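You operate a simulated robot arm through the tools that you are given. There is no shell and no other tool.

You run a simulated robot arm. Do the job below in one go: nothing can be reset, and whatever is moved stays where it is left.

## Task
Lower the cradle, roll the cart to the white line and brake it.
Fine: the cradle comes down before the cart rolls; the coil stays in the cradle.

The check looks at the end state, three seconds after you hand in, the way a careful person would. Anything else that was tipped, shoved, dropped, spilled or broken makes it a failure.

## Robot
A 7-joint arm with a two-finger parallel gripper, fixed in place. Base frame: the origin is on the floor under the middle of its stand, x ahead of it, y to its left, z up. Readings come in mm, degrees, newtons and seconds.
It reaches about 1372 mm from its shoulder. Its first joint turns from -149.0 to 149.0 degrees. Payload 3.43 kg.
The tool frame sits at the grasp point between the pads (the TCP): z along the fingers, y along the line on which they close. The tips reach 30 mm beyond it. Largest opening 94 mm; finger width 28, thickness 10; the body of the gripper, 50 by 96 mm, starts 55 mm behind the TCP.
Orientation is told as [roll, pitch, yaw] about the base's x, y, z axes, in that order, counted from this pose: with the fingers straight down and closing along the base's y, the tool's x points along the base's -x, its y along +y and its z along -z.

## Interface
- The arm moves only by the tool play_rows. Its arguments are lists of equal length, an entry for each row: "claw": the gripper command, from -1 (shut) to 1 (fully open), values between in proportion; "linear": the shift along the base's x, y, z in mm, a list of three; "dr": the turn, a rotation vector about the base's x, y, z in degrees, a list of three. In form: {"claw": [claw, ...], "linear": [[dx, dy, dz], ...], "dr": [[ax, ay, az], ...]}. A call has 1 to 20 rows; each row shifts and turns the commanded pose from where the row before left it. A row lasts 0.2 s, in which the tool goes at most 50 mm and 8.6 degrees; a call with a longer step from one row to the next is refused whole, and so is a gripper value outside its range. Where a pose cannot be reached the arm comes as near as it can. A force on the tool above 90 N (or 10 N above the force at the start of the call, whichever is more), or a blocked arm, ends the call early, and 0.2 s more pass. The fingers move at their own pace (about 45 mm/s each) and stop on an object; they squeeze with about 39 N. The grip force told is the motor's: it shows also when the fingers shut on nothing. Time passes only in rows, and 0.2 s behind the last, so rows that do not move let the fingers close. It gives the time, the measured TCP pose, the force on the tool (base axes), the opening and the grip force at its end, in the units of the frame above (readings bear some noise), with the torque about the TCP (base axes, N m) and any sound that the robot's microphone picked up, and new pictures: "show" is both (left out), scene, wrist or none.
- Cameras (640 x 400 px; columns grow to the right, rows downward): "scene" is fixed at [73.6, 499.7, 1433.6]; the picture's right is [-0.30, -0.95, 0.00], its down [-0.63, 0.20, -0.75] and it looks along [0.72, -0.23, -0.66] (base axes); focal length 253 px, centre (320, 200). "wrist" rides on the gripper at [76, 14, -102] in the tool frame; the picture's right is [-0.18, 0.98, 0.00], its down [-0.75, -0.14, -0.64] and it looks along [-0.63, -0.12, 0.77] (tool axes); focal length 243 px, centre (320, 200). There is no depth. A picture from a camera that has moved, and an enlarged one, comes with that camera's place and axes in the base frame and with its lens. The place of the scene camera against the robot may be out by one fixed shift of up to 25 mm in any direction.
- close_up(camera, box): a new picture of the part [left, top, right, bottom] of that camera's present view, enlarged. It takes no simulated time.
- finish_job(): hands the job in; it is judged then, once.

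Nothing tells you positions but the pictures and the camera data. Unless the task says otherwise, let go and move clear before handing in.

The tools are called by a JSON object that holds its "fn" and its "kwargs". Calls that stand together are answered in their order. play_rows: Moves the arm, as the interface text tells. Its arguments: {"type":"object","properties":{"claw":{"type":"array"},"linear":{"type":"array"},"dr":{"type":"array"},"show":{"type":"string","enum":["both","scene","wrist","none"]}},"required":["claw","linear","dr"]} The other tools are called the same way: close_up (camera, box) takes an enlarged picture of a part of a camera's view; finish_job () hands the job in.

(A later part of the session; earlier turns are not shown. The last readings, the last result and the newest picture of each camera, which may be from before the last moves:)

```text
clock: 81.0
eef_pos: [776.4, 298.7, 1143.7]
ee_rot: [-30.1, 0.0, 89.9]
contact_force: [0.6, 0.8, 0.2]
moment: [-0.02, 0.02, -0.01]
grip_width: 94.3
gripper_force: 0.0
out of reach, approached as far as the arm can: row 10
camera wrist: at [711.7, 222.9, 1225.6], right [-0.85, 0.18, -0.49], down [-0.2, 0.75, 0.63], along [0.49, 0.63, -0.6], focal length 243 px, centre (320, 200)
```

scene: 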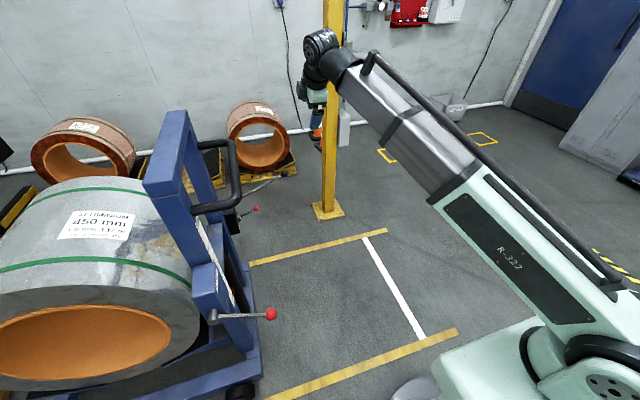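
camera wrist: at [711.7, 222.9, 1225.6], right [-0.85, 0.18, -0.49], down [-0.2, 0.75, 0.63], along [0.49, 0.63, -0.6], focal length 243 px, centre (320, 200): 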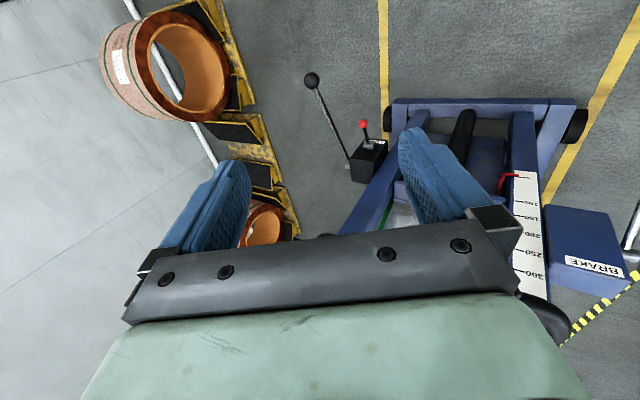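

All clear. I turn the gripper crosswise again and move over the bar.

{"fn": "play_rows", "kwargs": {"claw": [1, 1, 1, 1, 1, 1, 1, 1, 1, 1, 1, 1, 1, 1, 1, 1, 1, 1], "linear": [[0, 0, 0], [0, 0, 0], [0, 10, 0], [0, 15, 0], [0, 15, 0], [0, 15, 0], [0, 15, 0], [0, 15, 0], [0, 15, 0], [0, 15, 0], [0, 15, 0], [0, 15, 0], [0, 25, 0], [0, 25, 0], [0, 25, 0], [0, 25, 0], [0, 12, 0], [0, 0, 0]], "dr": [[3.75, 0, -6.5], [3.75, 0, -6.5], [3.75, 0, -6.5], [3.75, 0, -6.5], [3.75, 0, -6.5], [3.75, 0, -6.5], [3.75, 0, -6.5], [3.75, 0, -6.5], [3.75, 0, -6.5], [3.75, 0, -6.5], [3.75, 0, -6.5], [3.75, 0, -6.5], [0, 0, 0], [0, 0, 0], [0, 0, 0], [0, 0, 0], [0, 0, 0], [0, 0, 0]], "show": "both"}}

```text
clock: 84.8
eef_pos: [772.3, 556.6, 1141.4]
ee_rot: [0.0, -30.0, -0.1]
contact_force: [-1.1, -0.1, 0.3]
moment: [0.01, 0.0, 0.03]
grip_width: 93.9
gripper_force: 0.1
camera wrist: at [655.2, 572.1, 1192.3], right [0.16, 0.98, 0.09], down [0.33, -0.14, 0.93], along [0.93, -0.12, -0.35], focal length 243 px, centre (320, 200)
```

scene: 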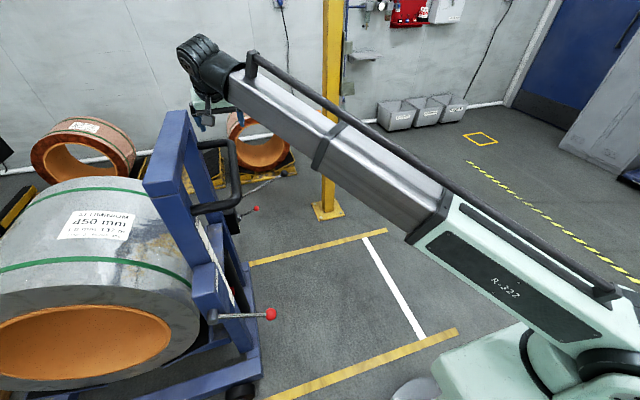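
wrist: 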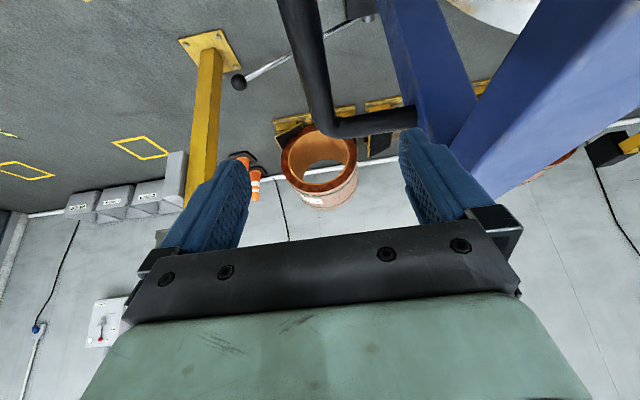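

Over the bar again at y≈556. I descend 138 mm and close.

{"fn": "play_rows", "kwargs": {"claw": [1, 1, 1, 1, 1, 1, 1, -1, -1, -1, -1, -1, -1], "linear": [[1, 0, -25], [1, -0.5, -30], [1, 0, -30], [1, 0, -25], [1, 0, -18], [0, 0, -10], [0, 0, 0], [0, 0, 0], [0, 0, 0], [0, 0, 0], [0, 0, 0], [0, 0, 0], [0, 0, 0]], "dr": [[0, 0, 0], [0, 0, 0], [0, 0, 0], [0, 0, 0], [0, 0, 0], [0, 0, 0], [0, 0, 0], [0, 0, 0], [0, 0, 0], [0, 0, 0], [0, 0, 0], [0, 0, 0], [0, 0, 0]], "show": "wrist"}}

```text
clock: 87.5
eef_pos: [778.9, 555.4, 1007.5]
ee_rot: [-0.2, -29.9, -0.1]
contact_force: [-0.1, -3.0, -0.5]
moment: [-0.02, -0.03, 0.03]
grip_width: 31.9
gripper_force: 44.9
camera wrist: at [662.5, 570.8, 1057.8], right [0.16, 0.98, 0.09], down [0.33, -0.14, 0.93], along [0.93, -0.12, -0.35], focal length 243 px, centre (320, 200)
```

wrist: 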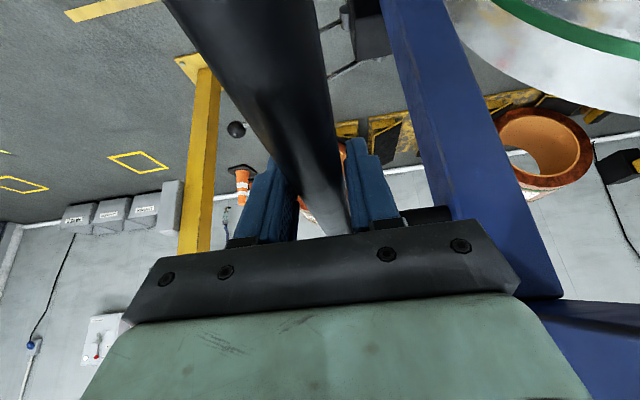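

The bar is gripped. I pull gently again in -y to see if the cart rolls now.

{"fn": "play_rows", "kwargs": {"claw": [-1, -1, -1, -1, -1, -1], "linear": [[0, -1, 0], [0, -1.5, 0], [0, -2, 0], [0, -1.5, 0], [0, 0, 0], [0, 0, 0]], "dr": [[0, 0, 0], [0, 0, 0], [0, 0, 0], [0, 0, 0], [0, 0, 0], [0, 0, 0]], "show": "none"}}

```text
clock: 89.0
eef_pos: [779.6, 547.1, 1005.9]
ee_rot: [-0.4, -29.9, -0.1]
contact_force: [-9.6, 1.5, 3.1]
moment: [0.41, 0.03, 0.25]
grip_width: 32.1
gripper_force: 45.1
```

The cart rolls: the lever-down position is brake off, lever-up is brake on. I now draw it steadily along -y with smooth ramps so its momentum stays small.

{"fn": "play_rows", "kwargs": {"claw": [-1, -1, -1, -1, -1, -1, -1, -1, -1, -1, -1, -1, -1, -1, -1, -1, -1, -1, -1], "linear": [[0, -1.5, 0], [0, -3, 0], [0, -4.5, 0], [0, -6, 0], [0, -7.5, 0], [0, -9, 0], [0, -10, 0], [0, -10, 0], [0, -10, 0], [0, -10, 0], [0, -9, 0], [0, -7.5, 0], [0, -6, 0], [0, -4.5, 0], [0, -3, 0], [0, -2, 0], [0, -1, 0], [0, 0, 0], [0, 0, 0]], "dr": [[0, 0, 0], [0, 0, 0], [0, 0, 0], [0, 0, 0], [0, 0, 0], [0, 0, 0], [0, 0, 0], [0, 0, 0], [0, 0, 0], [0, 0, 0], [0, 0, 0], [0, 0, 0], [0, 0, 0], [0, 0, 0], [0, 0, 0], [0, 0, 0], [0, 0, 0], [0, 0, 0], [0, 0, 0]], "show": "both"}}

```text
clock: 93.0
eef_pos: [780.8, 462.6, 1006.0]
ee_rot: [1.4, -29.8, 0.2]
contact_force: [-1.5, 74.1, -10.9]
moment: [0.32, 0.25, -0.61]
grip_width: 31.9
gripper_force: 45.3
camera wrist: at [662.7, 474.8, 1057.7], right [0.15, 0.98, 0.11], down [0.34, -0.15, 0.93], along [0.93, -0.1, -0.35], focal length 243 px, centre (320, 200)
```

scene: 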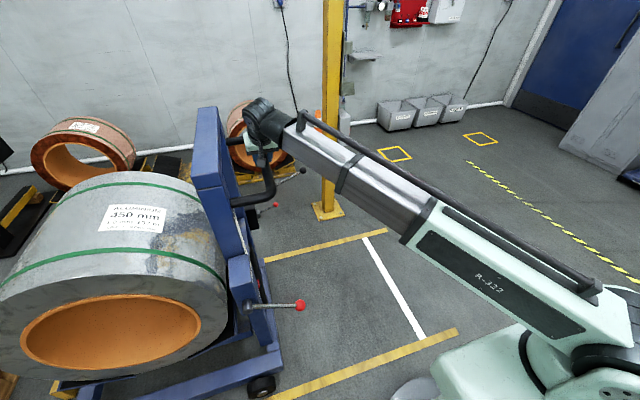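
wrist: 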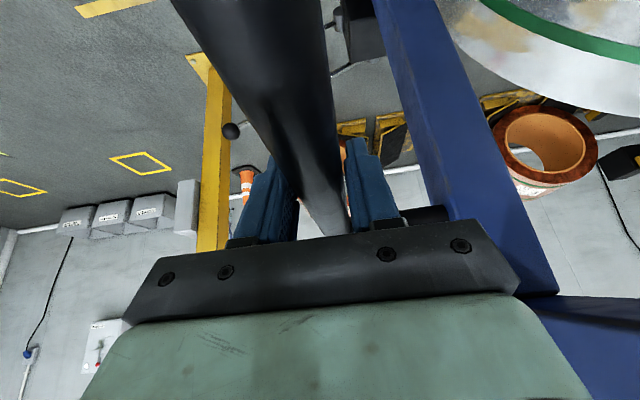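

The cart follows but with notable rolling drag: 74 N and about 17 mm of lag. I pause to see whether it is still creeping.

{"fn": "play_rows", "kwargs": {"claw": [-1, -1, -1], "linear": [[0, 0, 0], [0, 0, 0], [0, 0, 0]], "dr": [[0, 0, 0], [0, 0, 0], [0, 0, 0]], "show": "none"}}

```text
clock: 93.8
eef_pos: [780.3, 429.0, 1007.0]
ee_rot: [-1.5, -29.9, -0.4]
contact_force: [-2.4, -80.0, -7.1]
moment: [-0.37, -0.17, 0.68]
grip_width: 31.9
gripper_force: 44.8
```

The cart is heavy and nearly frictionless, swinging on the arm's springiness (about 1.6 s period). It is near its forward extreme now, so I bring the command to where it is to kill the swing.

{"fn": "play_rows", "kwargs": {"claw": [-1], "linear": [[0, -15, 0]], "dr": [[0, 0, 0]], "show": "none"}}

```text
clock: 94.2
eef_pos: [778.7, 438.7, 1006.4]
ee_rot: [0.6, -30.0, 0.1]
contact_force: [-4.2, 29.6, -1.5]
moment: [-0.17, -0.18, -0.48]
grip_width: 32.2
gripper_force: 44.9
```

{"fn": "play_rows", "kwargs": {"claw": [-1], "linear": [[0, 0, 0]], "dr": [[0, 0, 0]], "show": "none"}}

```text
clock: 94.5
eef_pos: [780.3, 433.9, 1007.0]
ee_rot: [0.4, -30.0, 0.1]
contact_force: [-6.5, 39.1, 6.8]
moment: [0.61, -0.5, -0.04]
grip_width: 32.1
gripper_force: 44.9
```

{"fn": "play_rows", "kwargs": {"claw": [-1], "linear": [[0, 0, 0]], "dr": [[0, 0, 0]], "show": "none"}}

{"fn": "play_rows", "kwargs": {"claw": [-1], "linear": [[0, 0, 0]], "dr": [[0, 0, 0]], "show": "none"}}

{"fn": "play_rows", "kwargs": {"claw": [-1], "linear": [[0, 0, 0]], "dr": [[0, 0, 0]], "show": "none"}}

```text
clock: 95.0
eef_pos: [779.6, 420.9, 1006.5]
ee_rot: [-0.8, -30.0, -0.3]
contact_force: [-6.0, -21.7, 10.3]
moment: [0.11, 0.18, 0.33]
grip_width: 32.0
gripper_force: 45.7
```

```text
clock: 95.3
eef_pos: [779.1, 423.7, 1006.3]
ee_rot: [-0.5, -29.8, -0.1]
contact_force: [-6.2, -38.2, 8.3]
moment: [-0.65, 0.81, 0.06]
grip_width: 31.9
gripper_force: 44.6
```

```text
clock: 95.8
eef_pos: [779.3, 434.0, 1005.4]
ee_rot: [0.4, -29.9, 0.0]
contact_force: [-5.6, 9.7, 5.8]
moment: [-0.26, 0.14, -0.32]
grip_width: 31.8
gripper_force: 44.7
```

The swing decays with a period of about 1.6 s. I now use ramps exactly one period long (8 rows), which should leave almost no residual swing.

{"fn": "play_rows", "kwargs": {"claw": [-1, -1, -1, -1, -1, -1, -1, -1, -1, -1, -1, -1, -1, -1, -1, -1, -1, -1, -1], "linear": [[0, -1, 0], [0, -3, 0], [0, -5, 0], [0, -7, 0], [0, -9, 0], [0, -11, 0], [0, -13, 0], [0, -15, 0], [0, -16, 0], [0, -16, 0], [0, -16, 0], [0, -15, 0], [0, -13, 0], [0, -11, 0], [0, -9, 0], [0, -7, 0], [0, -5, 0], [0, -3, 0], [0, -1, 0]], "dr": [[0, 0, 0], [0, 0, 0], [0, 0, 0], [0, 0, 0], [0, 0, 0], [0, 0, 0], [0, 0, 0], [0, 0, 0], [0, 0, 0], [0, 0, 0], [0, 0, 0], [0, 0, 0], [0, 0, 0], [0, 0, 0], [0, 0, 0], [0, 0, 0], [0, 0, 0], [0, 0, 0], [0, 0, 0]], "show": "both"}}

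```text
clock: 99.8
eef_pos: [780.5, 241.2, 1006.0]
ee_rot: [-1.3, -30.0, -0.2]
contact_force: [-8.4, -61.3, 2.1]
moment: [-0.2, 0.84, 0.55]
grip_width: 32.0
gripper_force: 45.1
camera wrist: at [662.9, 258.8, 1057.1], right [0.18, 0.98, 0.07], down [0.33, -0.13, 0.94], along [0.93, -0.14, -0.35], focal length 243 px, centre (320, 200)
```

scene: 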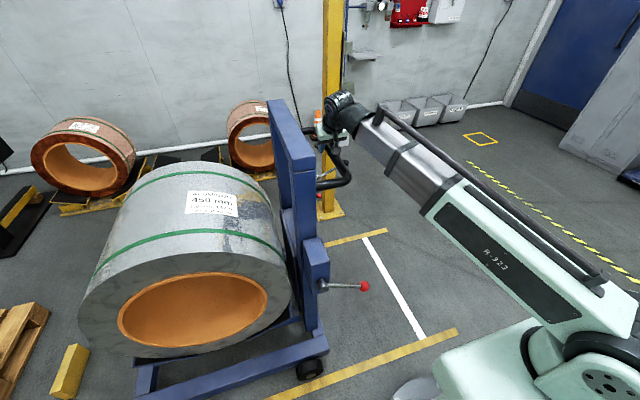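
wrist: 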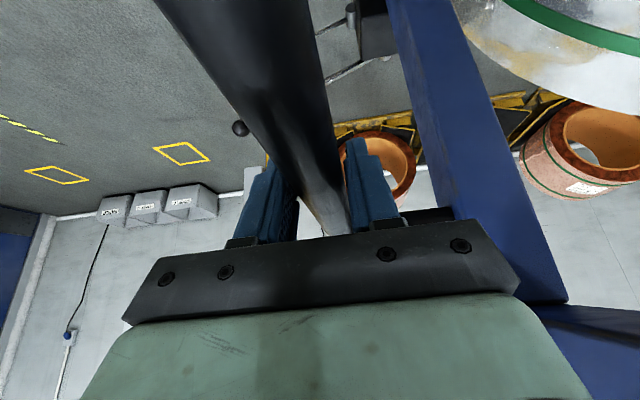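

The cart is about 13 mm ahead of the command and swinging. I let it settle for a few rows and sample it.

{"fn": "play_rows", "kwargs": {"claw": [-1], "linear": [[0, 0, 0]], "dr": [[0, 0, 0]], "show": "none"}}

{"fn": "play_rows", "kwargs": {"claw": [-1], "linear": [[0, 0, 0]], "dr": [[0, 0, 0]], "show": "none"}}

{"fn": "play_rows", "kwargs": {"claw": [-1], "linear": [[0, 0, 0]], "dr": [[0, 0, 0]], "show": "none"}}

{"fn": "play_rows", "kwargs": {"claw": [-1], "linear": [[0, 0, 0]], "dr": [[0, 0, 0]], "show": "none"}}

{"fn": "play_rows", "kwargs": {"claw": [-1], "linear": [[0, 0, 0]], "dr": [[0, 0, 0]], "show": "none"}}

{"fn": "play_rows", "kwargs": {"claw": [-1], "linear": [[0, 0, 0]], "dr": [[0, 0, 0]], "show": "none"}}

```text
clock: 100.2
eef_pos: [779.7, 252.8, 1006.6]
ee_rot: [-0.4, -30.0, 0.0]
contact_force: [-9.0, -36.8, 2.7]
moment: [-0.55, 0.36, 0.02]
grip_width: 32.2
gripper_force: 45.1
```

```text
clock: 100.5
eef_pos: [780.1, 269.6, 1006.3]
ee_rot: [1.3, -30.1, 0.1]
contact_force: [-15.4, 68.5, -0.8]
moment: [0.38, -0.55, -0.4]
grip_width: 32.4
gripper_force: 44.7
```

```text
clock: 101.0
eef_pos: [778.9, 253.9, 1006.1]
ee_rot: [0.0, -29.9, -0.2]
contact_force: [-8.4, 18.3, 10.4]
moment: [0.53, 0.14, 0.13]
grip_width: 32.2
gripper_force: 45.2
```

```text
clock: 101.3
eef_pos: [780.1, 241.4, 1005.6]
ee_rot: [-1.4, -29.9, -0.2]
contact_force: [-3.3, -66.2, 10.0]
moment: [-0.59, 1.12, 0.44]
grip_width: 32.1
gripper_force: 44.8
```

```text
clock: 101.8
eef_pos: [780.3, 259.3, 1006.7]
ee_rot: [0.2, -30.0, 0.1]
contact_force: [-8.8, -5.0, 4.0]
moment: [-0.47, 0.03, -0.17]
grip_width: 32.3
gripper_force: 45.3
```

```text
clock: 102.2
eef_pos: [779.1, 266.2, 1005.5]
ee_rot: [1.1, -29.9, 0.0]
contact_force: [-10.8, 64.2, 1.5]
moment: [0.44, -1.06, -0.36]
grip_width: 32.2
gripper_force: 45.4
```

Period ≈1.55 s, amplitude ≈13 mm. I time one 13 mm step to the moment the cart is at its forward extreme, to cancel the swing.

{"fn": "play_rows", "kwargs": {"claw": [-1, -1, -1, -1], "linear": [[0, 0, 0], [0, 0, 0], [0, 0, 0], [0, -13, 0]], "dr": [[0, 0, 0], [0, 0, 0], [0, 0, 0], [0, 0, 0]], "show": "none"}}

{"fn": "play_rows", "kwargs": {"claw": [-1], "linear": [[0, 0, 0]], "dr": [[0, 0, 0]], "show": "none"}}

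{"fn": "play_rows", "kwargs": {"claw": [-1], "linear": [[0, 0, 0]], "dr": [[0, 0, 0]], "show": "none"}}

{"fn": "play_rows", "kwargs": {"claw": [-1], "linear": [[0, 0, 0]], "dr": [[0, 0, 0]], "show": "none"}}

{"fn": "play_rows", "kwargs": {"claw": [-1], "linear": [[0, 0, 0]], "dr": [[0, 0, 0]], "show": "none"}}

```text
clock: 103.2
eef_pos: [779.8, 244.3, 1005.9]
ee_rot: [0.3, -30.1, -0.1]
contact_force: [-10.3, 4.2, 8.6]
moment: [-0.18, -0.08, -0.22]
grip_width: 32.3
gripper_force: 45.2
```

```text
clock: 103.5
eef_pos: [779.1, 245.4, 1005.3]
ee_rot: [0.3, -30.0, 0.0]
contact_force: [-10.6, 19.6, 10.5]
moment: [0.38, -0.01, 0.05]
grip_width: 32.0
gripper_force: 45.6
```

```text
clock: 104.0
eef_pos: [780.0, 243.8, 1005.3]
ee_rot: [0.0, -30.0, -0.2]
contact_force: [-11.8, 22.2, 10.0]
moment: [0.54, -0.12, 0.13]
grip_width: 32.0
gripper_force: 45.2
```

```text
clock: 104.3
eef_pos: [780.4, 241.8, 1005.8]
ee_rot: [-0.1, -30.0, -0.1]
contact_force: [-10.5, 11.4, 11.6]
moment: [0.45, 0.27, 0.14]
grip_width: 32.0
gripper_force: 44.9
```

```text
clock: 104.8
eef_pos: [779.4, 242.1, 1005.5]
ee_rot: [-0.2, -30.0, -0.2]
contact_force: [-10.2, 6.7, 11.6]
moment: [0.13, 0.34, -0.11]
grip_width: 31.9
gripper_force: 44.9
```

The swing is cancelled and the cart is nearly still at y≈242 (bar). I run the same shaped move again from rest.

{"fn": "play_rows", "kwargs": {"claw": [-1, -1, -1, -1, -1, -1, -1, -1, -1, -1, -1, -1, -1, -1, -1, -1, -1, -1, -1], "linear": [[0, -1, 0], [0, -3, 0], [0, -5, 0], [0, -7, 0], [0, -9, 0], [0, -11, 0], [0, -13, 0], [0, -15, 0], [0, -16, 0], [0, -16, 0], [0, -16, 0], [0, -15, 0], [0, -13, 0], [0, -11, 0], [0, -9, 0], [0, -7, 0], [0, -5, 0], [0, -3, 0], [0, -1, 0]], "dr": [[0, 0, 0], [0, 0, 0], [0, 0, 0], [0, 0, 0], [0, 0, 0], [0, 0, 0], [0, 0, 0], [0, 0, 0], [0, 0, 0], [0, 0, 0], [0, 0, 0], [0, 0, 0], [0, 0, 0], [0, 0, 0], [0, 0, 0], [0, 0, 0], [0, 0, 0], [0, 0, 0], [0, 0, 0]], "show": "scene"}}

{"fn": "play_rows", "kwargs": {"claw": [-1], "linear": [[0, 0, 0]], "dr": [[0, 0, 0]], "show": "none"}}

{"fn": "play_rows", "kwargs": {"claw": [-1], "linear": [[0, 0, 0]], "dr": [[0, 0, 0]], "show": "none"}}

{"fn": "play_rows", "kwargs": {"claw": [-1], "linear": [[0, 0, 0]], "dr": [[0, 0, 0]], "show": "none"}}

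{"fn": "play_rows", "kwargs": {"claw": [-1], "linear": [[0, 0, 0]], "dr": [[0, 0, 0]], "show": "none"}}

```text
clock: 108.8
eef_pos: [779.6, 58.8, 1005.8]
ee_rot: [-0.7, -29.9, -0.3]
contact_force: [-18.9, -19.4, -0.9]
moment: [0.33, -0.14, 0.17]
grip_width: 32.1
gripper_force: 45.2
```

scene: 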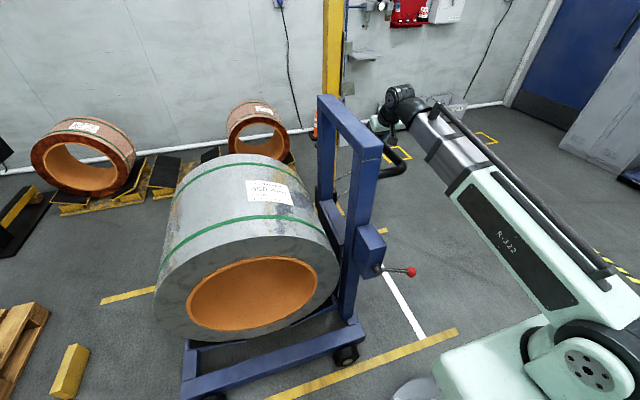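

```text
clock: 109.2
eef_pos: [779.3, 59.4, 1006.1]
ee_rot: [-0.9, -29.9, 0.0]
contact_force: [-18.4, -45.7, 0.7]
moment: [-0.5, -0.27, -0.04]
grip_width: 32.2
gripper_force: 44.7
```

```text
clock: 109.5
eef_pos: [778.9, 71.3, 1005.8]
ee_rot: [0.6, -30.0, 0.0]
contact_force: [-20.6, 20.6, -2.6]
moment: [-0.32, -0.1, -0.14]
grip_width: 32.3
gripper_force: 45.0
```

```text
clock: 110.0
eef_pos: [779.4, 69.5, 1006.3]
ee_rot: [0.4, -29.9, -0.1]
contact_force: [-21.5, 33.5, -1.0]
moment: [0.53, 0.3, 0.11]
grip_width: 32.2
gripper_force: 44.7
```

```text
clock: 110.3
eef_pos: [779.1, 61.6, 1006.0]
ee_rot: [-0.4, -29.9, -0.2]
contact_force: [-20.2, -8.6, -3.2]
moment: [0.41, 0.01, 0.09]
grip_width: 32.1
gripper_force: 45.2
```

The residual swing is only ±5 mm now. I trim x by -3 mm for the side force and make the next shaped move with a small swing-cancelling step built in.

{"fn": "play_rows", "kwargs": {"claw": [-1, -1, -1, -1, -1, -1, -1, -1, -1, -1, -1, -1, -1, -1, -1, -1, -1, -1, -1], "linear": [[-0.5, -3.5, 0], [-0.5, -5.5, 0], [-0.5, -5, 0], [-0.5, -7, 0], [-0.5, -9, 0], [-0.5, -11, 0], [0, -13, 0], [0, -15, 0], [0, -16, 0], [0, -16, 0], [0, -16, 0], [0, -15, 0], [0, -13, 0], [0, -11, 0], [0, -9, 0], [0, -7, 0], [0, -5, 0], [0, -3, 0], [0, -1, 0]], "dr": [[0, 0, 0], [0, 0, 0], [0, 0, 0], [0, 0, 0], [0, 0, 0], [0, 0, 0], [0, 0, 0], [0, 0, 0], [0, 0, 0], [0, 0, 0], [0, 0, 0], [0, 0, 0], [0, 0, 0], [0, 0, 0], [0, 0, 0], [0, 0, 0], [0, 0, 0], [0, 0, 0], [0, 0, 0]], "show": "scene"}}

{"fn": "play_rows", "kwargs": {"claw": [-1], "linear": [[0, 0, 0]], "dr": [[0, 0, 0]], "show": "none"}}

{"fn": "play_rows", "kwargs": {"claw": [-1], "linear": [[0, 0, 0]], "dr": [[0, 0, 0]], "show": "none"}}

{"fn": "play_rows", "kwargs": {"claw": [-1], "linear": [[0, 0, 0]], "dr": [[0, 0, 0]], "show": "none"}}

{"fn": "play_rows", "kwargs": {"claw": [-1], "linear": [[0, 0, 0]], "dr": [[0, 0, 0]], "show": "none"}}

```text
clock: 114.3
eef_pos: [778.8, -121.3, 1005.2]
ee_rot: [-0.6, -30.1, 0.0]
contact_force: [15.9, -11.7, 25.6]
moment: [0.05, -0.09, 0.53]
grip_width: 32.3
gripper_force: 44.9
```

scene: 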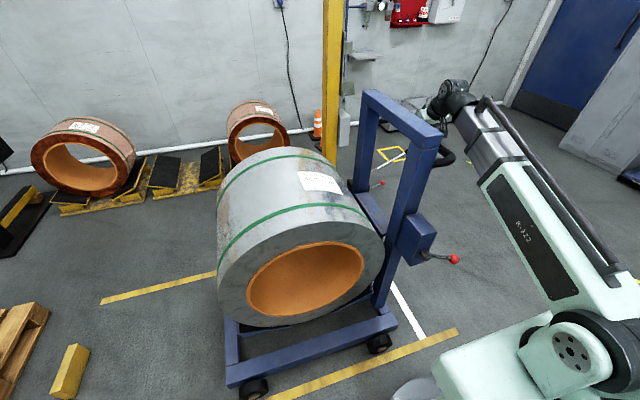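

```text
clock: 114.8
eef_pos: [777.9, -123.3, 1006.4]
ee_rot: [-0.6, -30.2, -0.1]
contact_force: [12.4, -47.3, 25.5]
moment: [-0.73, 0.56, 0.39]
grip_width: 31.9
gripper_force: 44.5
```

```text
clock: 115.2
eef_pos: [777.8, -110.3, 1006.1]
ee_rot: [0.6, -30.2, -0.1]
contact_force: [12.6, 15.5, 22.4]
moment: [-0.03, -0.23, -0.59]
grip_width: 32.2
gripper_force: 44.3
```

```text
clock: 115.5
eef_pos: [777.6, -110.4, 1006.1]
ee_rot: [0.5, -30.2, -0.1]
contact_force: [15.0, 36.4, 20.7]
moment: [0.64, -0.43, -0.26]
grip_width: 32.2
gripper_force: 45.1
```

```text
clock: 116.0
eef_pos: [777.6, -119.4, 1004.9]
ee_rot: [-0.5, -30.0, -0.2]
contact_force: [14.3, -5.2, 17.9]
moment: [0.22, -0.12, 0.47]
grip_width: 32.1
gripper_force: 45.0
```

The cart is close to the line. I enlarge the scene to compare the front of the base with the white line.

{"fn": "close_up", "kwargs": {"camera": "scene", "box": [320, 250, 480, 350]}}

{"fn": "close_up", "kwargs": {"camera": "scene", "box": [340, 130, 468, 210]}}

```text
4.00 times, centred on (400, 300) of scene
camera zoom: at [73.6, 499.7, 1433.6], right [-0.3, -0.95, 0.0], down [-0.63, 0.2, -0.75], along [0.72, -0.23, -0.66], focal length 1011 px, centre (0, -200)
```

zoom: 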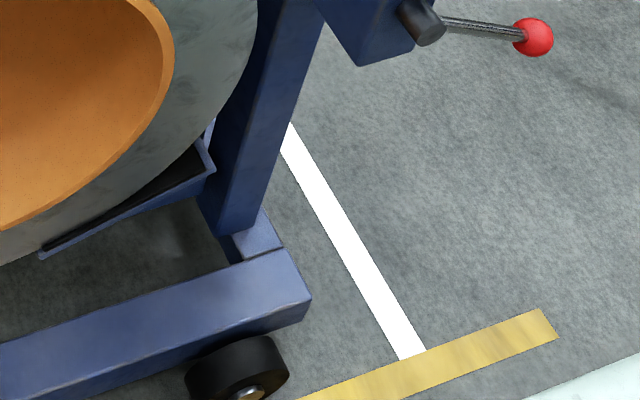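

```text
5.00 times, centred on (404, 170) of scene
camera zoom: at [73.6, 499.7, 1433.6], right [-0.3, -0.95, 0.0], down [-0.63, 0.2, -0.75], along [0.72, -0.23, -0.66], focal length 1264 px, centre (-100, 350)
```

zoom: 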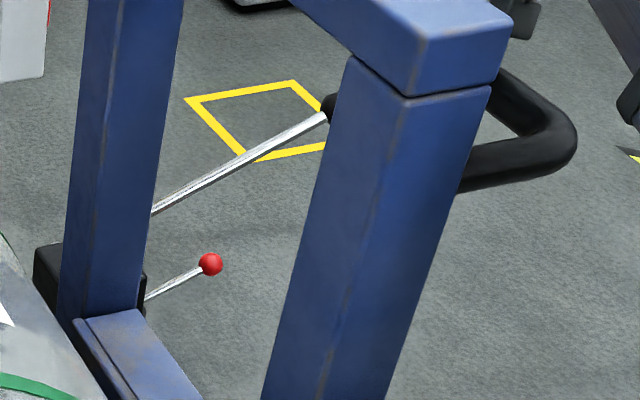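

By my measurements the front of the base is about 150 mm short of the line's centre, so the bar should end near y≈-278. I make the final shaped move, with small x/z trims.

{"fn": "play_rows", "kwargs": {"claw": [-1, -1, -1, -1, -1, -1, -1, -1, -1, -1, -1, -1, -1, -1, -1, -1, -1, -1, -1, -1], "linear": [[0.2, -3.3, 0.2], [0.2, -5, 0.2], [0.2, -4.1, 0.2], [0.2, -5.8, 0.2], [0.2, -7.4, 0.2], [0.2, -9.1, 0.2], [0.2, -10.7, 0.2], [0.1, -12.3, 0.2], [0, -13, 0.2], [0, -13, 0.2], [0, -13, 0], [0, -13, 0], [0, -12.3, 0], [0, -10.7, 0], [0, -9.1, 0], [0, -7.4, 0], [0, -5.8, 0], [0, -4.1, 0], [0, -2.5, 0], [0, -0.8, 0]], "dr": [[0, 0, 0], [0, 0, 0], [0, 0, 0], [0, 0, 0], [0, 0, 0], [0, 0, 0], [0, 0, 0], [0, 0, 0], [0, 0, 0], [0, 0, 0], [0, 0, 0], [0, 0, 0], [0, 0, 0], [0, 0, 0], [0, 0, 0], [0, 0, 0], [0, 0, 0], [0, 0, 0], [0, 0, 0], [0, 0, 0]], "show": "both"}}

{"fn": "play_rows", "kwargs": {"claw": [-1], "linear": [[0, 0, 0]], "dr": [[0, 0, 0]], "show": "none"}}

{"fn": "play_rows", "kwargs": {"claw": [-1], "linear": [[0, 0, 0]], "dr": [[0, 0, 0]], "show": "none"}}

{"fn": "play_rows", "kwargs": {"claw": [-1], "linear": [[0, 0, 0]], "dr": [[0, 0, 0]], "show": "none"}}

{"fn": "play_rows", "kwargs": {"claw": [-1], "linear": [[0, 0, 0]], "dr": [[0, 0, 0]], "show": "none"}}

```text
clock: 120.2
eef_pos: [778.7, -289.6, 1007.4]
ee_rot: [-1.1, -29.7, -0.2]
contact_force: [-15.3, -41.8, -13.1]
moment: [0.17, 0.58, 0.35]
grip_width: 32.3
gripper_force: 44.8
camera wrist: at [661.7, -272.5, 1059.0], right [0.17, 0.98, 0.07], down [0.33, -0.13, 0.93], along [0.93, -0.14, -0.35], focal length 243 px, centre (320, 200)
```

scene: 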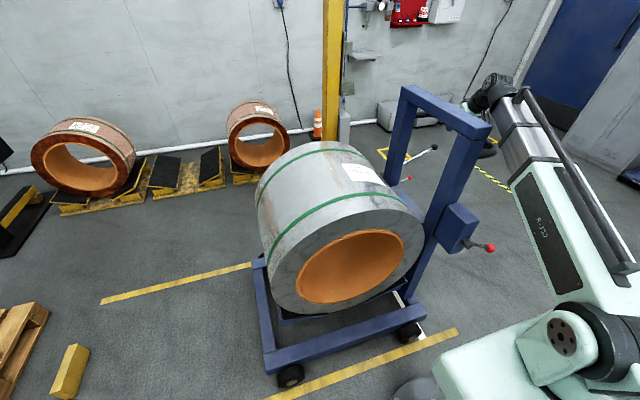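
wrist: 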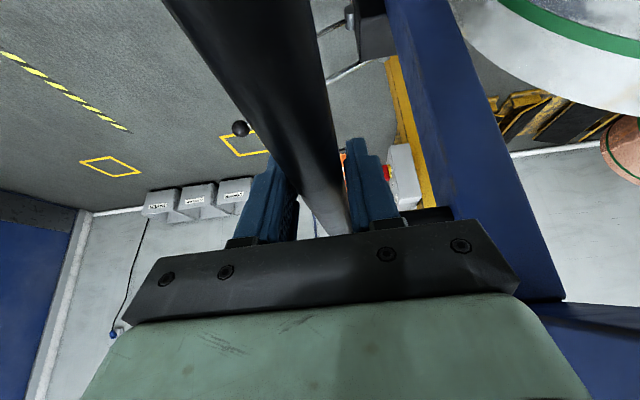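

```text
clock: 120.5
eef_pos: [778.1, -283.2, 1006.9]
ee_rot: [-0.9, -29.8, 0.0]
contact_force: [-14.1, -37.3, -2.7]
moment: [-0.46, 0.75, -0.1]
grip_width: 32.4
gripper_force: 45.1
```

```text
clock: 121.0
eef_pos: [777.9, -269.2, 1008.1]
ee_rot: [0.7, -29.9, 0.0]
contact_force: [-12.4, 38.4, 0.4]
moment: [-0.05, 0.43, -0.3]
grip_width: 32.2
gripper_force: 45.2
```

```text
clock: 121.3
eef_pos: [777.9, -275.7, 1007.4]
ee_rot: [0.3, -29.9, -0.1]
contact_force: [-11.6, 30.9, 1.2]
moment: [0.52, 0.15, 0.11]
grip_width: 32.5
gripper_force: 44.9
```

```text
clock: 121.8
eef_pos: [778.0, -285.2, 1007.6]
ee_rot: [-0.9, -29.9, -0.2]
contact_force: [-14.1, -27.3, -0.5]
moment: [0.01, 0.19, 0.14]
grip_width: 31.9
gripper_force: 44.9
```

The cart is at the line area, swinging a few mm around bar y=-278. I look at the front corner against the line.

{"fn": "close_up", "kwargs": {"camera": "scene", "box": [350, 270, 478, 350]}}

{"fn": "play_rows", "kwargs": {"claw": [-1, -1, -1, -1, -1, -1, -1, -1, -1, -1, -1, -1, -1, -1, -1, -1], "linear": [[0.5, 0, 0], [0.5, 0, 0], [0, 0, 0], [0, 0, 0], [0, 0, 0], [0, 0, 0], [0, 0, 0], [0, 0, 0], [0, 0, 0], [0, 0, 0], [0, 0, 0], [0, 0, 0], [0, 0, 0], [0, 0, 0], [0, 0, 0], [0, 0, 0]], "dr": [[0, 0, 0], [0, 0, 0], [0, 0, 0], [0, 0, 0], [0, 0, 0], [0, 0, 0], [0, 0, 0], [0, 0, 0], [0, 0, 0], [0, 0, 0], [0, 0, 0], [0, 0, 0], [0, 0, 0], [0, 0, 0], [0, 0, 0], [0, 0, 0]], "show": "none"}}

{"fn": "play_rows", "kwargs": {"claw": [-1], "linear": [[0, 0, 0]], "dr": [[0, 0, 0]], "show": "none"}}

{"fn": "play_rows", "kwargs": {"claw": [-1], "linear": [[0, 0, 0]], "dr": [[0, 0, 0]], "show": "none"}}

{"fn": "play_rows", "kwargs": {"claw": [-1], "linear": [[0, 0, 0]], "dr": [[0, 0, 0]], "show": "none"}}

```text
5.00 times, centred on (414, 310) of scene
camera zoom: at [73.6, 499.7, 1433.6], right [-0.3, -0.95, 0.0], down [-0.63, 0.2, -0.75], along [0.72, -0.23, -0.66], focal length 1264 px, centre (-150, -350)
```

zoom: 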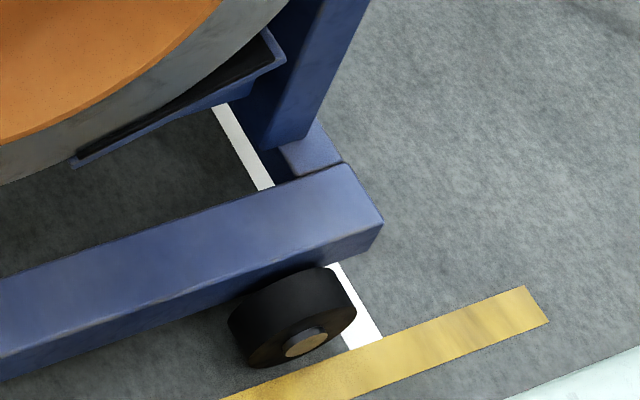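

```text
clock: 125.2
eef_pos: [777.5, -279.4, 1008.0]
ee_rot: [-0.3, -30.0, -0.2]
contact_force: [-25.2, -17.5, -2.0]
moment: [0.01, 0.5, 0.19]
grip_width: 32.2
gripper_force: 45.2
```

```text
clock: 125.5
eef_pos: [778.8, -280.0, 1008.0]
ee_rot: [-0.3, -29.9, -0.1]
contact_force: [-25.9, -18.6, -2.8]
moment: [-0.09, 0.09, 0.14]
grip_width: 32.2
gripper_force: 45.0
```

```text
clock: 126.0
eef_pos: [778.5, -279.8, 1007.8]
ee_rot: [-0.3, -29.9, -0.1]
contact_force: [-26.5, -16.9, -3.0]
moment: [-0.23, -0.05, 0.07]
grip_width: 32.3
gripper_force: 45.3
```

```text
clock: 126.3
eef_pos: [778.2, -279.5, 1006.9]
ee_rot: [-0.2, -29.9, -0.1]
contact_force: [-26.1, -18.4, -2.8]
moment: [-0.17, 0.01, 0.15]
grip_width: 31.9
gripper_force: 44.8
```

The cart has come to rest; the front of the base is about 10 mm past the line's centre, with the line just under its front. I let go of the bar carefully and rise clear, then check that the cart stays put.

{"fn": "play_rows", "kwargs": {"claw": [-1, -1, 1, 1, 1, 1, 1, 1, 1, 1, 1, 1], "linear": [[-1, -1, 0], [-1, -1, 0], [0, 0, 0], [0, 0, 0], [0, 0, 0], [0, 0, 0], [0, 0, 15], [0, 0, 30], [0, 0, 35], [0, 0, 35], [0, 0, 35], [0, 0, 0]], "dr": [[0, 0, 0], [0, 0, 0], [0, 0, 0], [0, 0, 0], [0, 0, 0], [0, 0, 0], [0, 0, 0], [0, 0, 0], [0, 0, 0], [0, 0, 0], [0, 0, 0], [0, 0, 0]], "show": "both"}}

{"fn": "close_up", "kwargs": {"camera": "scene", "box": [350, 270, 478, 350]}}

```text
clock: 128.9
eef_pos: [779.9, -278.8, 1158.9]
ee_rot: [-0.1, -30.0, 0.0]
contact_force: [0.5, 0.6, -1.0]
moment: [0.0, -0.02, -0.01]
grip_width: 94.3
gripper_force: 0.1
camera wrist: at [662.3, -264.1, 1210.7], right [0.16, 0.98, 0.09], down [0.33, -0.14, 0.93], along [0.93, -0.12, -0.35], focal length 243 px, centre (320, 200)
```

scene: 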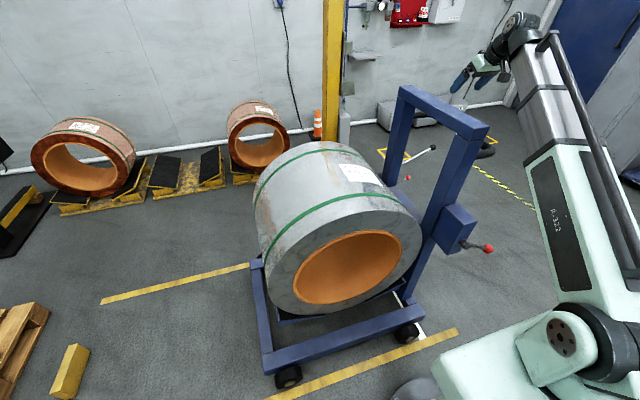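
wrist: 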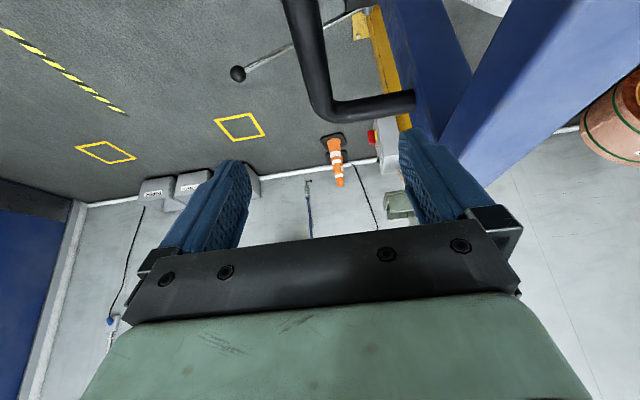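

```text
5.00 times, centred on (414, 310) of scene
camera zoom: at [73.6, 499.7, 1433.6], right [-0.3, -0.95, 0.0], down [-0.63, 0.2, -0.75], along [0.72, -0.23, -0.66], focal length 1264 px, centre (-150, -350)
```

zoom: 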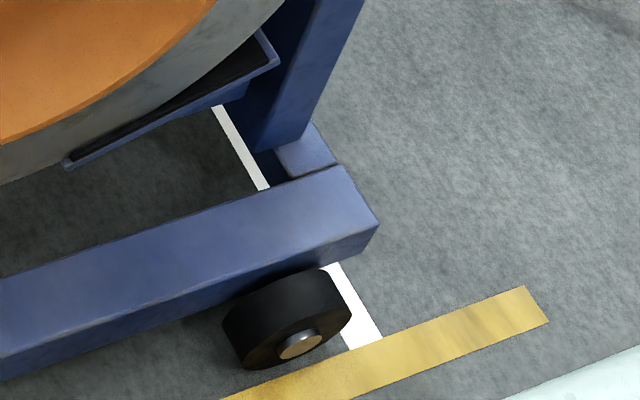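

The cart stays still after release. I move clear toward -y while turning the gripper, and use that pose to view the front of the cart against the line.

{"fn": "play_rows", "kwargs": {"claw": [1, 1, 1, 1, 1, 1, 1, 1, 1, 1, 1, 1], "linear": [[0, -15, 0], [0, -15, 0], [0, -15, 0], [0, -15, 0], [0, -15, 0], [0, -15, 0], [0, -15, 0], [0, -15, 0], [0, -15, 0], [0, -15, 0], [0, -15, 0], [0, 0, 0]], "dr": [[-4.1, 0, 7.1], [-4.1, 0, 7.1], [-4.1, 0, 7.1], [-4.1, 0, 7.1], [-4.1, 0, 7.1], [-4.1, 0, 7.1], [-4.1, 0, 7.1], [-4.1, 0, 7.1], [-4.1, 0, 7.1], [-4.1, 0, 7.1], [-4.1, 0, 7.1], [0, 0, 0]], "show": "both"}}

```text
clock: 131.6
eef_pos: [778.7, -445.2, 1156.9]
ee_rot: [-30.1, 0.1, 90.1]
contact_force: [-0.6, -1.0, 0.0]
moment: [-0.02, -0.03, 0.03]
grip_width: 94.0
gripper_force: 0.1
camera wrist: at [713.8, -522.4, 1240.1], right [-0.85, 0.18, -0.49], down [-0.2, 0.75, 0.62], along [0.49, 0.63, -0.61], focal length 243 px, centre (320, 200)
```

scene: 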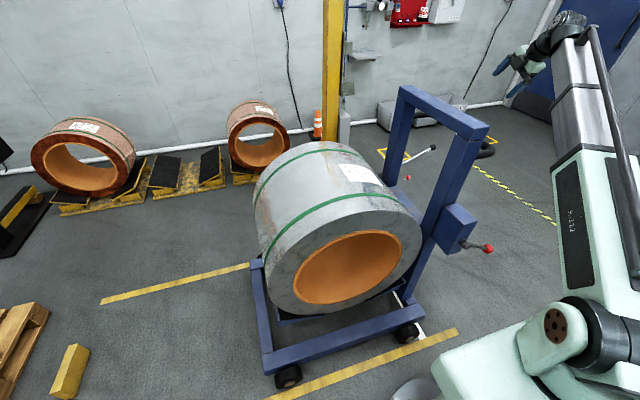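
wrist: 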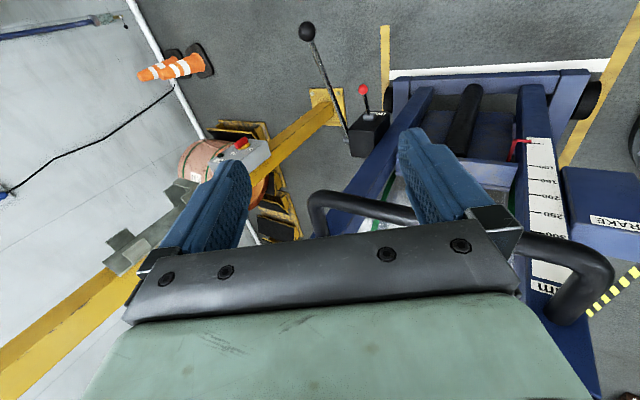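

{"fn": "close_up", "kwargs": {"camera": "wrist", "box": [370, 20, 630, 180]}}

{"fn": "close_up", "kwargs": {"camera": "wrist", "box": [530, 40, 640, 110]}}

{"fn": "close_up", "kwargs": {"camera": "wrist", "box": [375, 50, 485, 120]}}

```text
2.46 times, centred on (500, 100) of wrist
camera zoom: at [713.8, -522.4, 1240.1], right [-0.85, 0.18, -0.49], down [-0.2, 0.75, 0.62], along [0.49, 0.63, -0.61], focal length 597 px, centre (-123, 446)
```

zoom: 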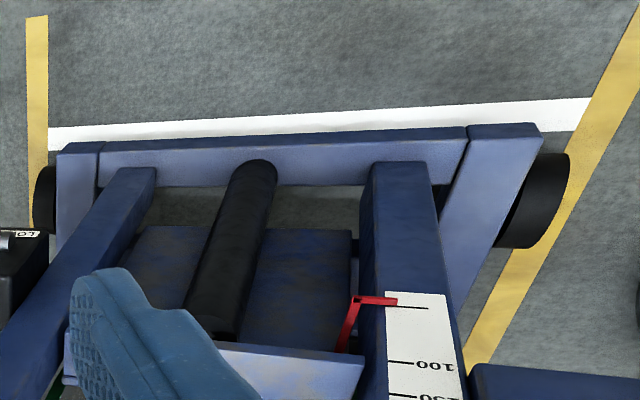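

```text
5.71 times, centred on (585, 75) of wrist
camera zoom: at [713.8, -522.4, 1240.1], right [-0.85, 0.18, -0.49], down [-0.2, 0.75, 0.62], along [0.49, 0.63, -0.61], focal length 1386 px, centre (-1194, 914)
```

zoom: 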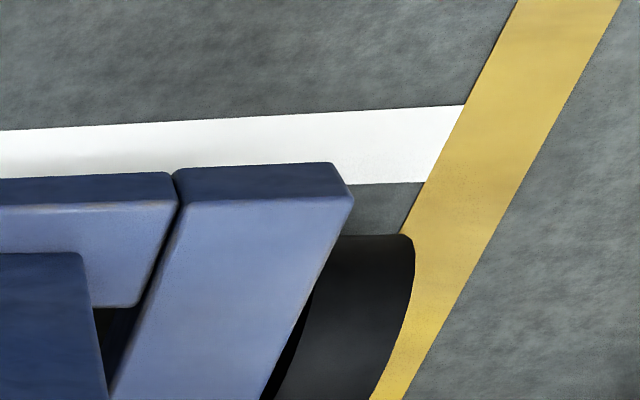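

```text
5.71 times, centred on (430, 85) of wrist
camera zoom: at [713.8, -522.4, 1240.1], right [-0.85, 0.18, -0.49], down [-0.2, 0.75, 0.62], along [0.49, 0.63, -0.61], focal length 1386 px, centre (-309, 857)
```

zoom: 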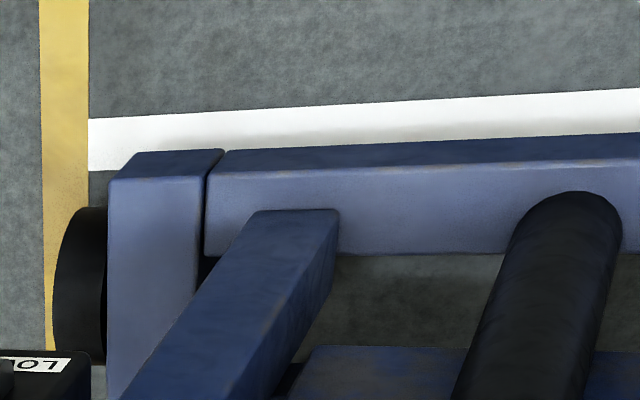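

The base front lies at y≈-192, on the white line (which spans about -197 to -155). The position is good. Now I bring the hand over to the brake side, keeping clear of bar and lever.

{"fn": "play_rows", "kwargs": {"claw": [1, 1, 1, 1, 1, 1, 1, 1, 1, 1, 1, 1, 1, 1, 1, 1, 1], "linear": [[-20, 0, -10], [-20, 0, -10], [-20, 0, -10], [-20, 0, -10], [-20, 0, -10], [-20, 0, -10], [-20, 0, -10], [-20, 0, -10], [-22, 0, -22], [-22, 0, -22], [-22, 0, -22], [-22, 0, -22], [-22, 0, -22], [-22, 0, -22], [-22, 0, -22], [-22, 0, -22], [0, 0, 0]], "dr": [[0, 3.75, 0], [0, 3.75, 0], [0, 3.75, 0], [0, 3.75, 0], [0, 3.75, 0], [0, 3.75, 0], [0, 3.75, 0], [0, 3.75, 0], [0, 0, 0], [0, 0, 0], [0, 0, 0], [0, 0, 0], [0, 0, 0], [0, 0, 0], [0, 0, 0], [0, 0, 0], [0, 0, 0]], "show": "both"}}

```text
clock: 135.2
eef_pos: [441.4, -444.9, 900.7]
ee_rot: [-0.1, 0.1, 90.0]
contact_force: [0.4, 0.4, -0.7]
moment: [-0.02, -0.02, 0.02]
grip_width: 93.9
gripper_force: 0.1
camera wrist: at [426.7, -521.6, 1005.6], right [-0.98, 0.18, 0.0], down [0.14, 0.75, 0.64], along [0.12, 0.63, -0.77], focal length 243 px, centre (320, 200)
```

scene: 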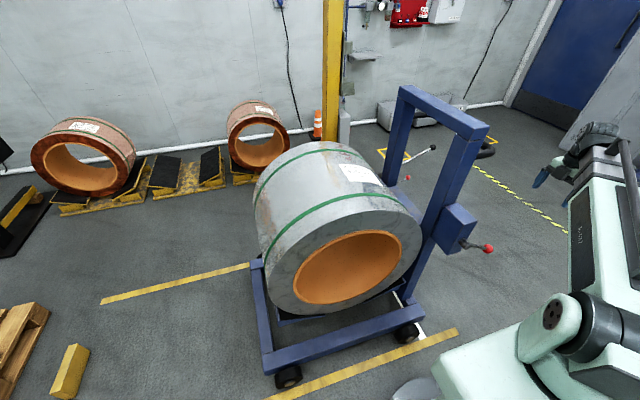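
wrist: 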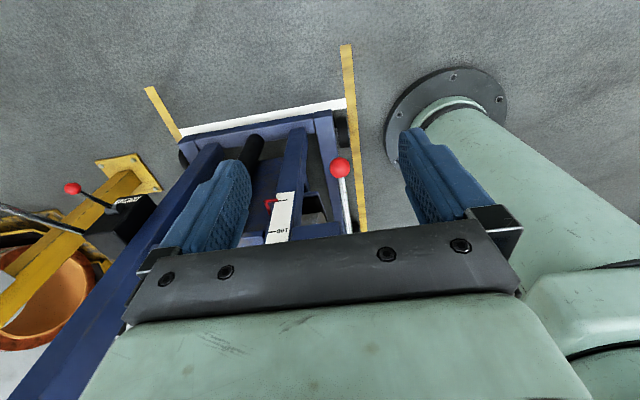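

The arm reaches this spot well and the ball shows at about [434,-301,663], lever still down. I tilt the hand to 38° and go to the pre-grasp point.

{"fn": "play_rows", "kwargs": {"claw": [1, 1, 1, 1, 1, 1, 1, 1, 1], "linear": [[-0.9, 10.3, -19.9], [-0.9, 10.3, -19.9], [-0.9, 10.3, -19.9], [-0.9, 10.3, -19.9], [-0.9, 10.3, -19.9], [-0.9, 10.3, -19.9], [-0.9, 10.3, -19.9], [-0.9, 10.3, -19.9], [0, 0, 0]], "dr": [[4.75, 0, 0], [4.75, 0, 0], [4.75, 0, 0], [4.75, 0, 0], [4.75, 0, 0], [4.75, 0, 0], [4.75, 0, 0], [4.75, 0, 0], [0, 0, 0]], "show": "both"}}

```text
clock: 137.2
eef_pos: [434.1, -359.6, 742.9]
ee_rot: [-0.3, -38.1, 90.1]
contact_force: [0.0, -0.4, 0.2]
moment: [0.01, 0.02, 0.0]
grip_width: 93.9
gripper_force: 0.0
camera wrist: at [419.5, -484.1, 776.4], right [-0.98, 0.14, 0.11], down [0.14, 0.2, 0.97], along [0.12, 0.97, -0.22], focal length 243 px, centre (320, 200)
```

scene: 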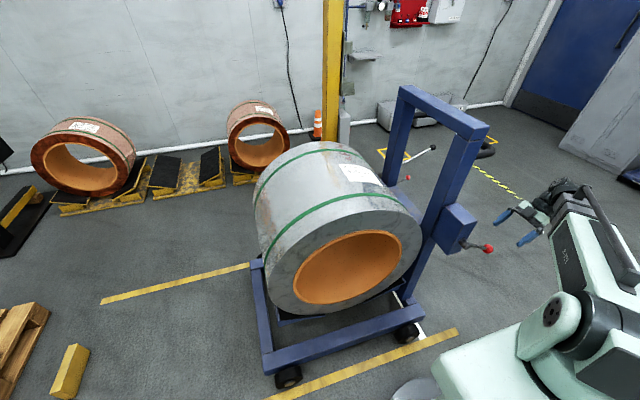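
wrist: 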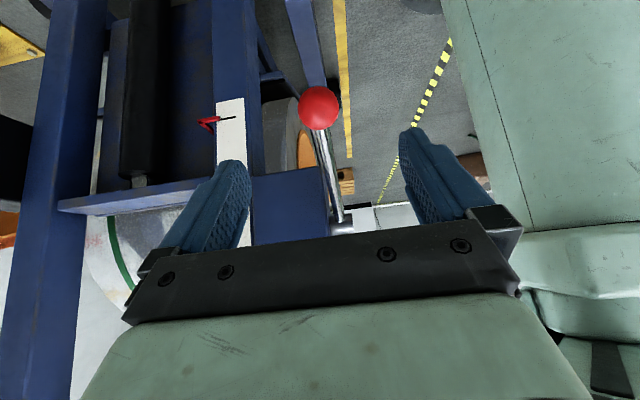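

The lever ball is at about [434,-293,651], between the fingers' line of travel. I advance along the finger axis and close on it.

{"fn": "play_rows", "kwargs": {"claw": [1, 1, 1, 1, 1, 1], "linear": [[0, 12, -16.6], [0, 12, -16.6], [0, 12, -16.6], [0, 12, -16.6], [0, 11.5, -16.2], [0, 0, 0]], "dr": [[0, 0, 0], [0, 0, 0], [0, 0, 0], [0, 0, 0], [0, 0, 0], [0, 0, 0]], "show": "wrist"}}

```text
clock: 138.6
eef_pos: [435.5, -303.4, 658.4]
ee_rot: [-0.2, -37.8, 90.2]
contact_force: [-0.3, 0.8, -0.6]
moment: [-0.03, 0.02, 0.01]
grip_width: 93.9
gripper_force: 0.1
camera wrist: at [420.3, -426.0, 693.8], right [-0.98, 0.14, 0.11], down [0.14, 0.2, 0.97], along [0.12, 0.97, -0.22], focal length 243 px, centre (320, 200)
```

wrist: 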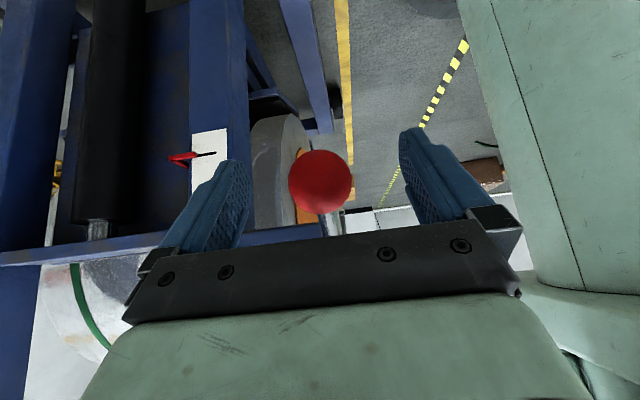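

The ball is centred between the pads. I close on it.

{"fn": "play_rows", "kwargs": {"claw": [-1, -1, -1, -1, -1, -1], "linear": [[0, 0, 0], [0, 0, 0], [0, 0, 0], [0, 0, 0], [0, 0, 0], [0, 0, 0]], "dr": [[0, 0, 0], [0, 0, 0], [0, 0, 0], [0, 0, 0], [0, 0, 0], [0, 0, 0]], "show": "none"}}

```text
clock: 139.9
eef_pos: [434.0, -303.0, 660.1]
ee_rot: [-0.3, -38.0, 90.3]
contact_force: [7.0, 1.9, 0.1]
moment: [0.04, -0.07, -0.06]
grip_width: 35.4
gripper_force: 44.9
```

The ball is held. I raise the lever along its arc in small steps (15° first), watching that no sideways force builds up on the cart.

{"fn": "play_rows", "kwargs": {"claw": [-1, -1, -1, -1, -1, -1, -1], "linear": [[0, -3.9, 6.2], [0, -3.6, 6.5], [0, -3.3, 6.5], [0, -3.1, 6.8], [0, -2.7, 6.8], [0, -2.4, 7.0], [0, 0, 0]], "dr": [[0, 0, 0], [0, 0, 0], [0, 0, 0], [0, 0, 0], [0, 0, 0], [0, 0, 0], [0, 0, 0]], "show": "none"}}

```text
clock: 141.6
eef_pos: [433.7, -321.8, 700.9]
ee_rot: [-0.3, -38.1, 90.2]
contact_force: [2.7, 15.1, -6.4]
moment: [-1.07, -0.05, -0.07]
grip_width: 35.6
gripper_force: 44.8
```

Good: it follows with modest force. I continue, easing slightly in +y to take off the outward pull.

{"fn": "play_rows", "kwargs": {"claw": [-1, -1, -1, -1, -1, -1, -1], "linear": [[0, -1.2, 7.0], [0, -0.8, 7.2], [0, -1.2, 7.2], [0, -1.2, 7.3], [0, -0.8, 7.3], [0, -0.6, 7.4], [0, 0, 0]], "dr": [[0, 0, 0], [0, 0, 0], [0, 0, 0], [-1, 0, 0], [-1, 0, 0], [-1, 0, 0], [0, 0, 0]], "show": "none"}}

```text
clock: 143.2
eef_pos: [434.7, -327.9, 741.7]
ee_rot: [-0.5, -34.9, 90.3]
contact_force: [28.3, 11.5, -5.1]
moment: [-0.67, -0.46, -0.17]
grip_width: 35.5
gripper_force: 44.9
```

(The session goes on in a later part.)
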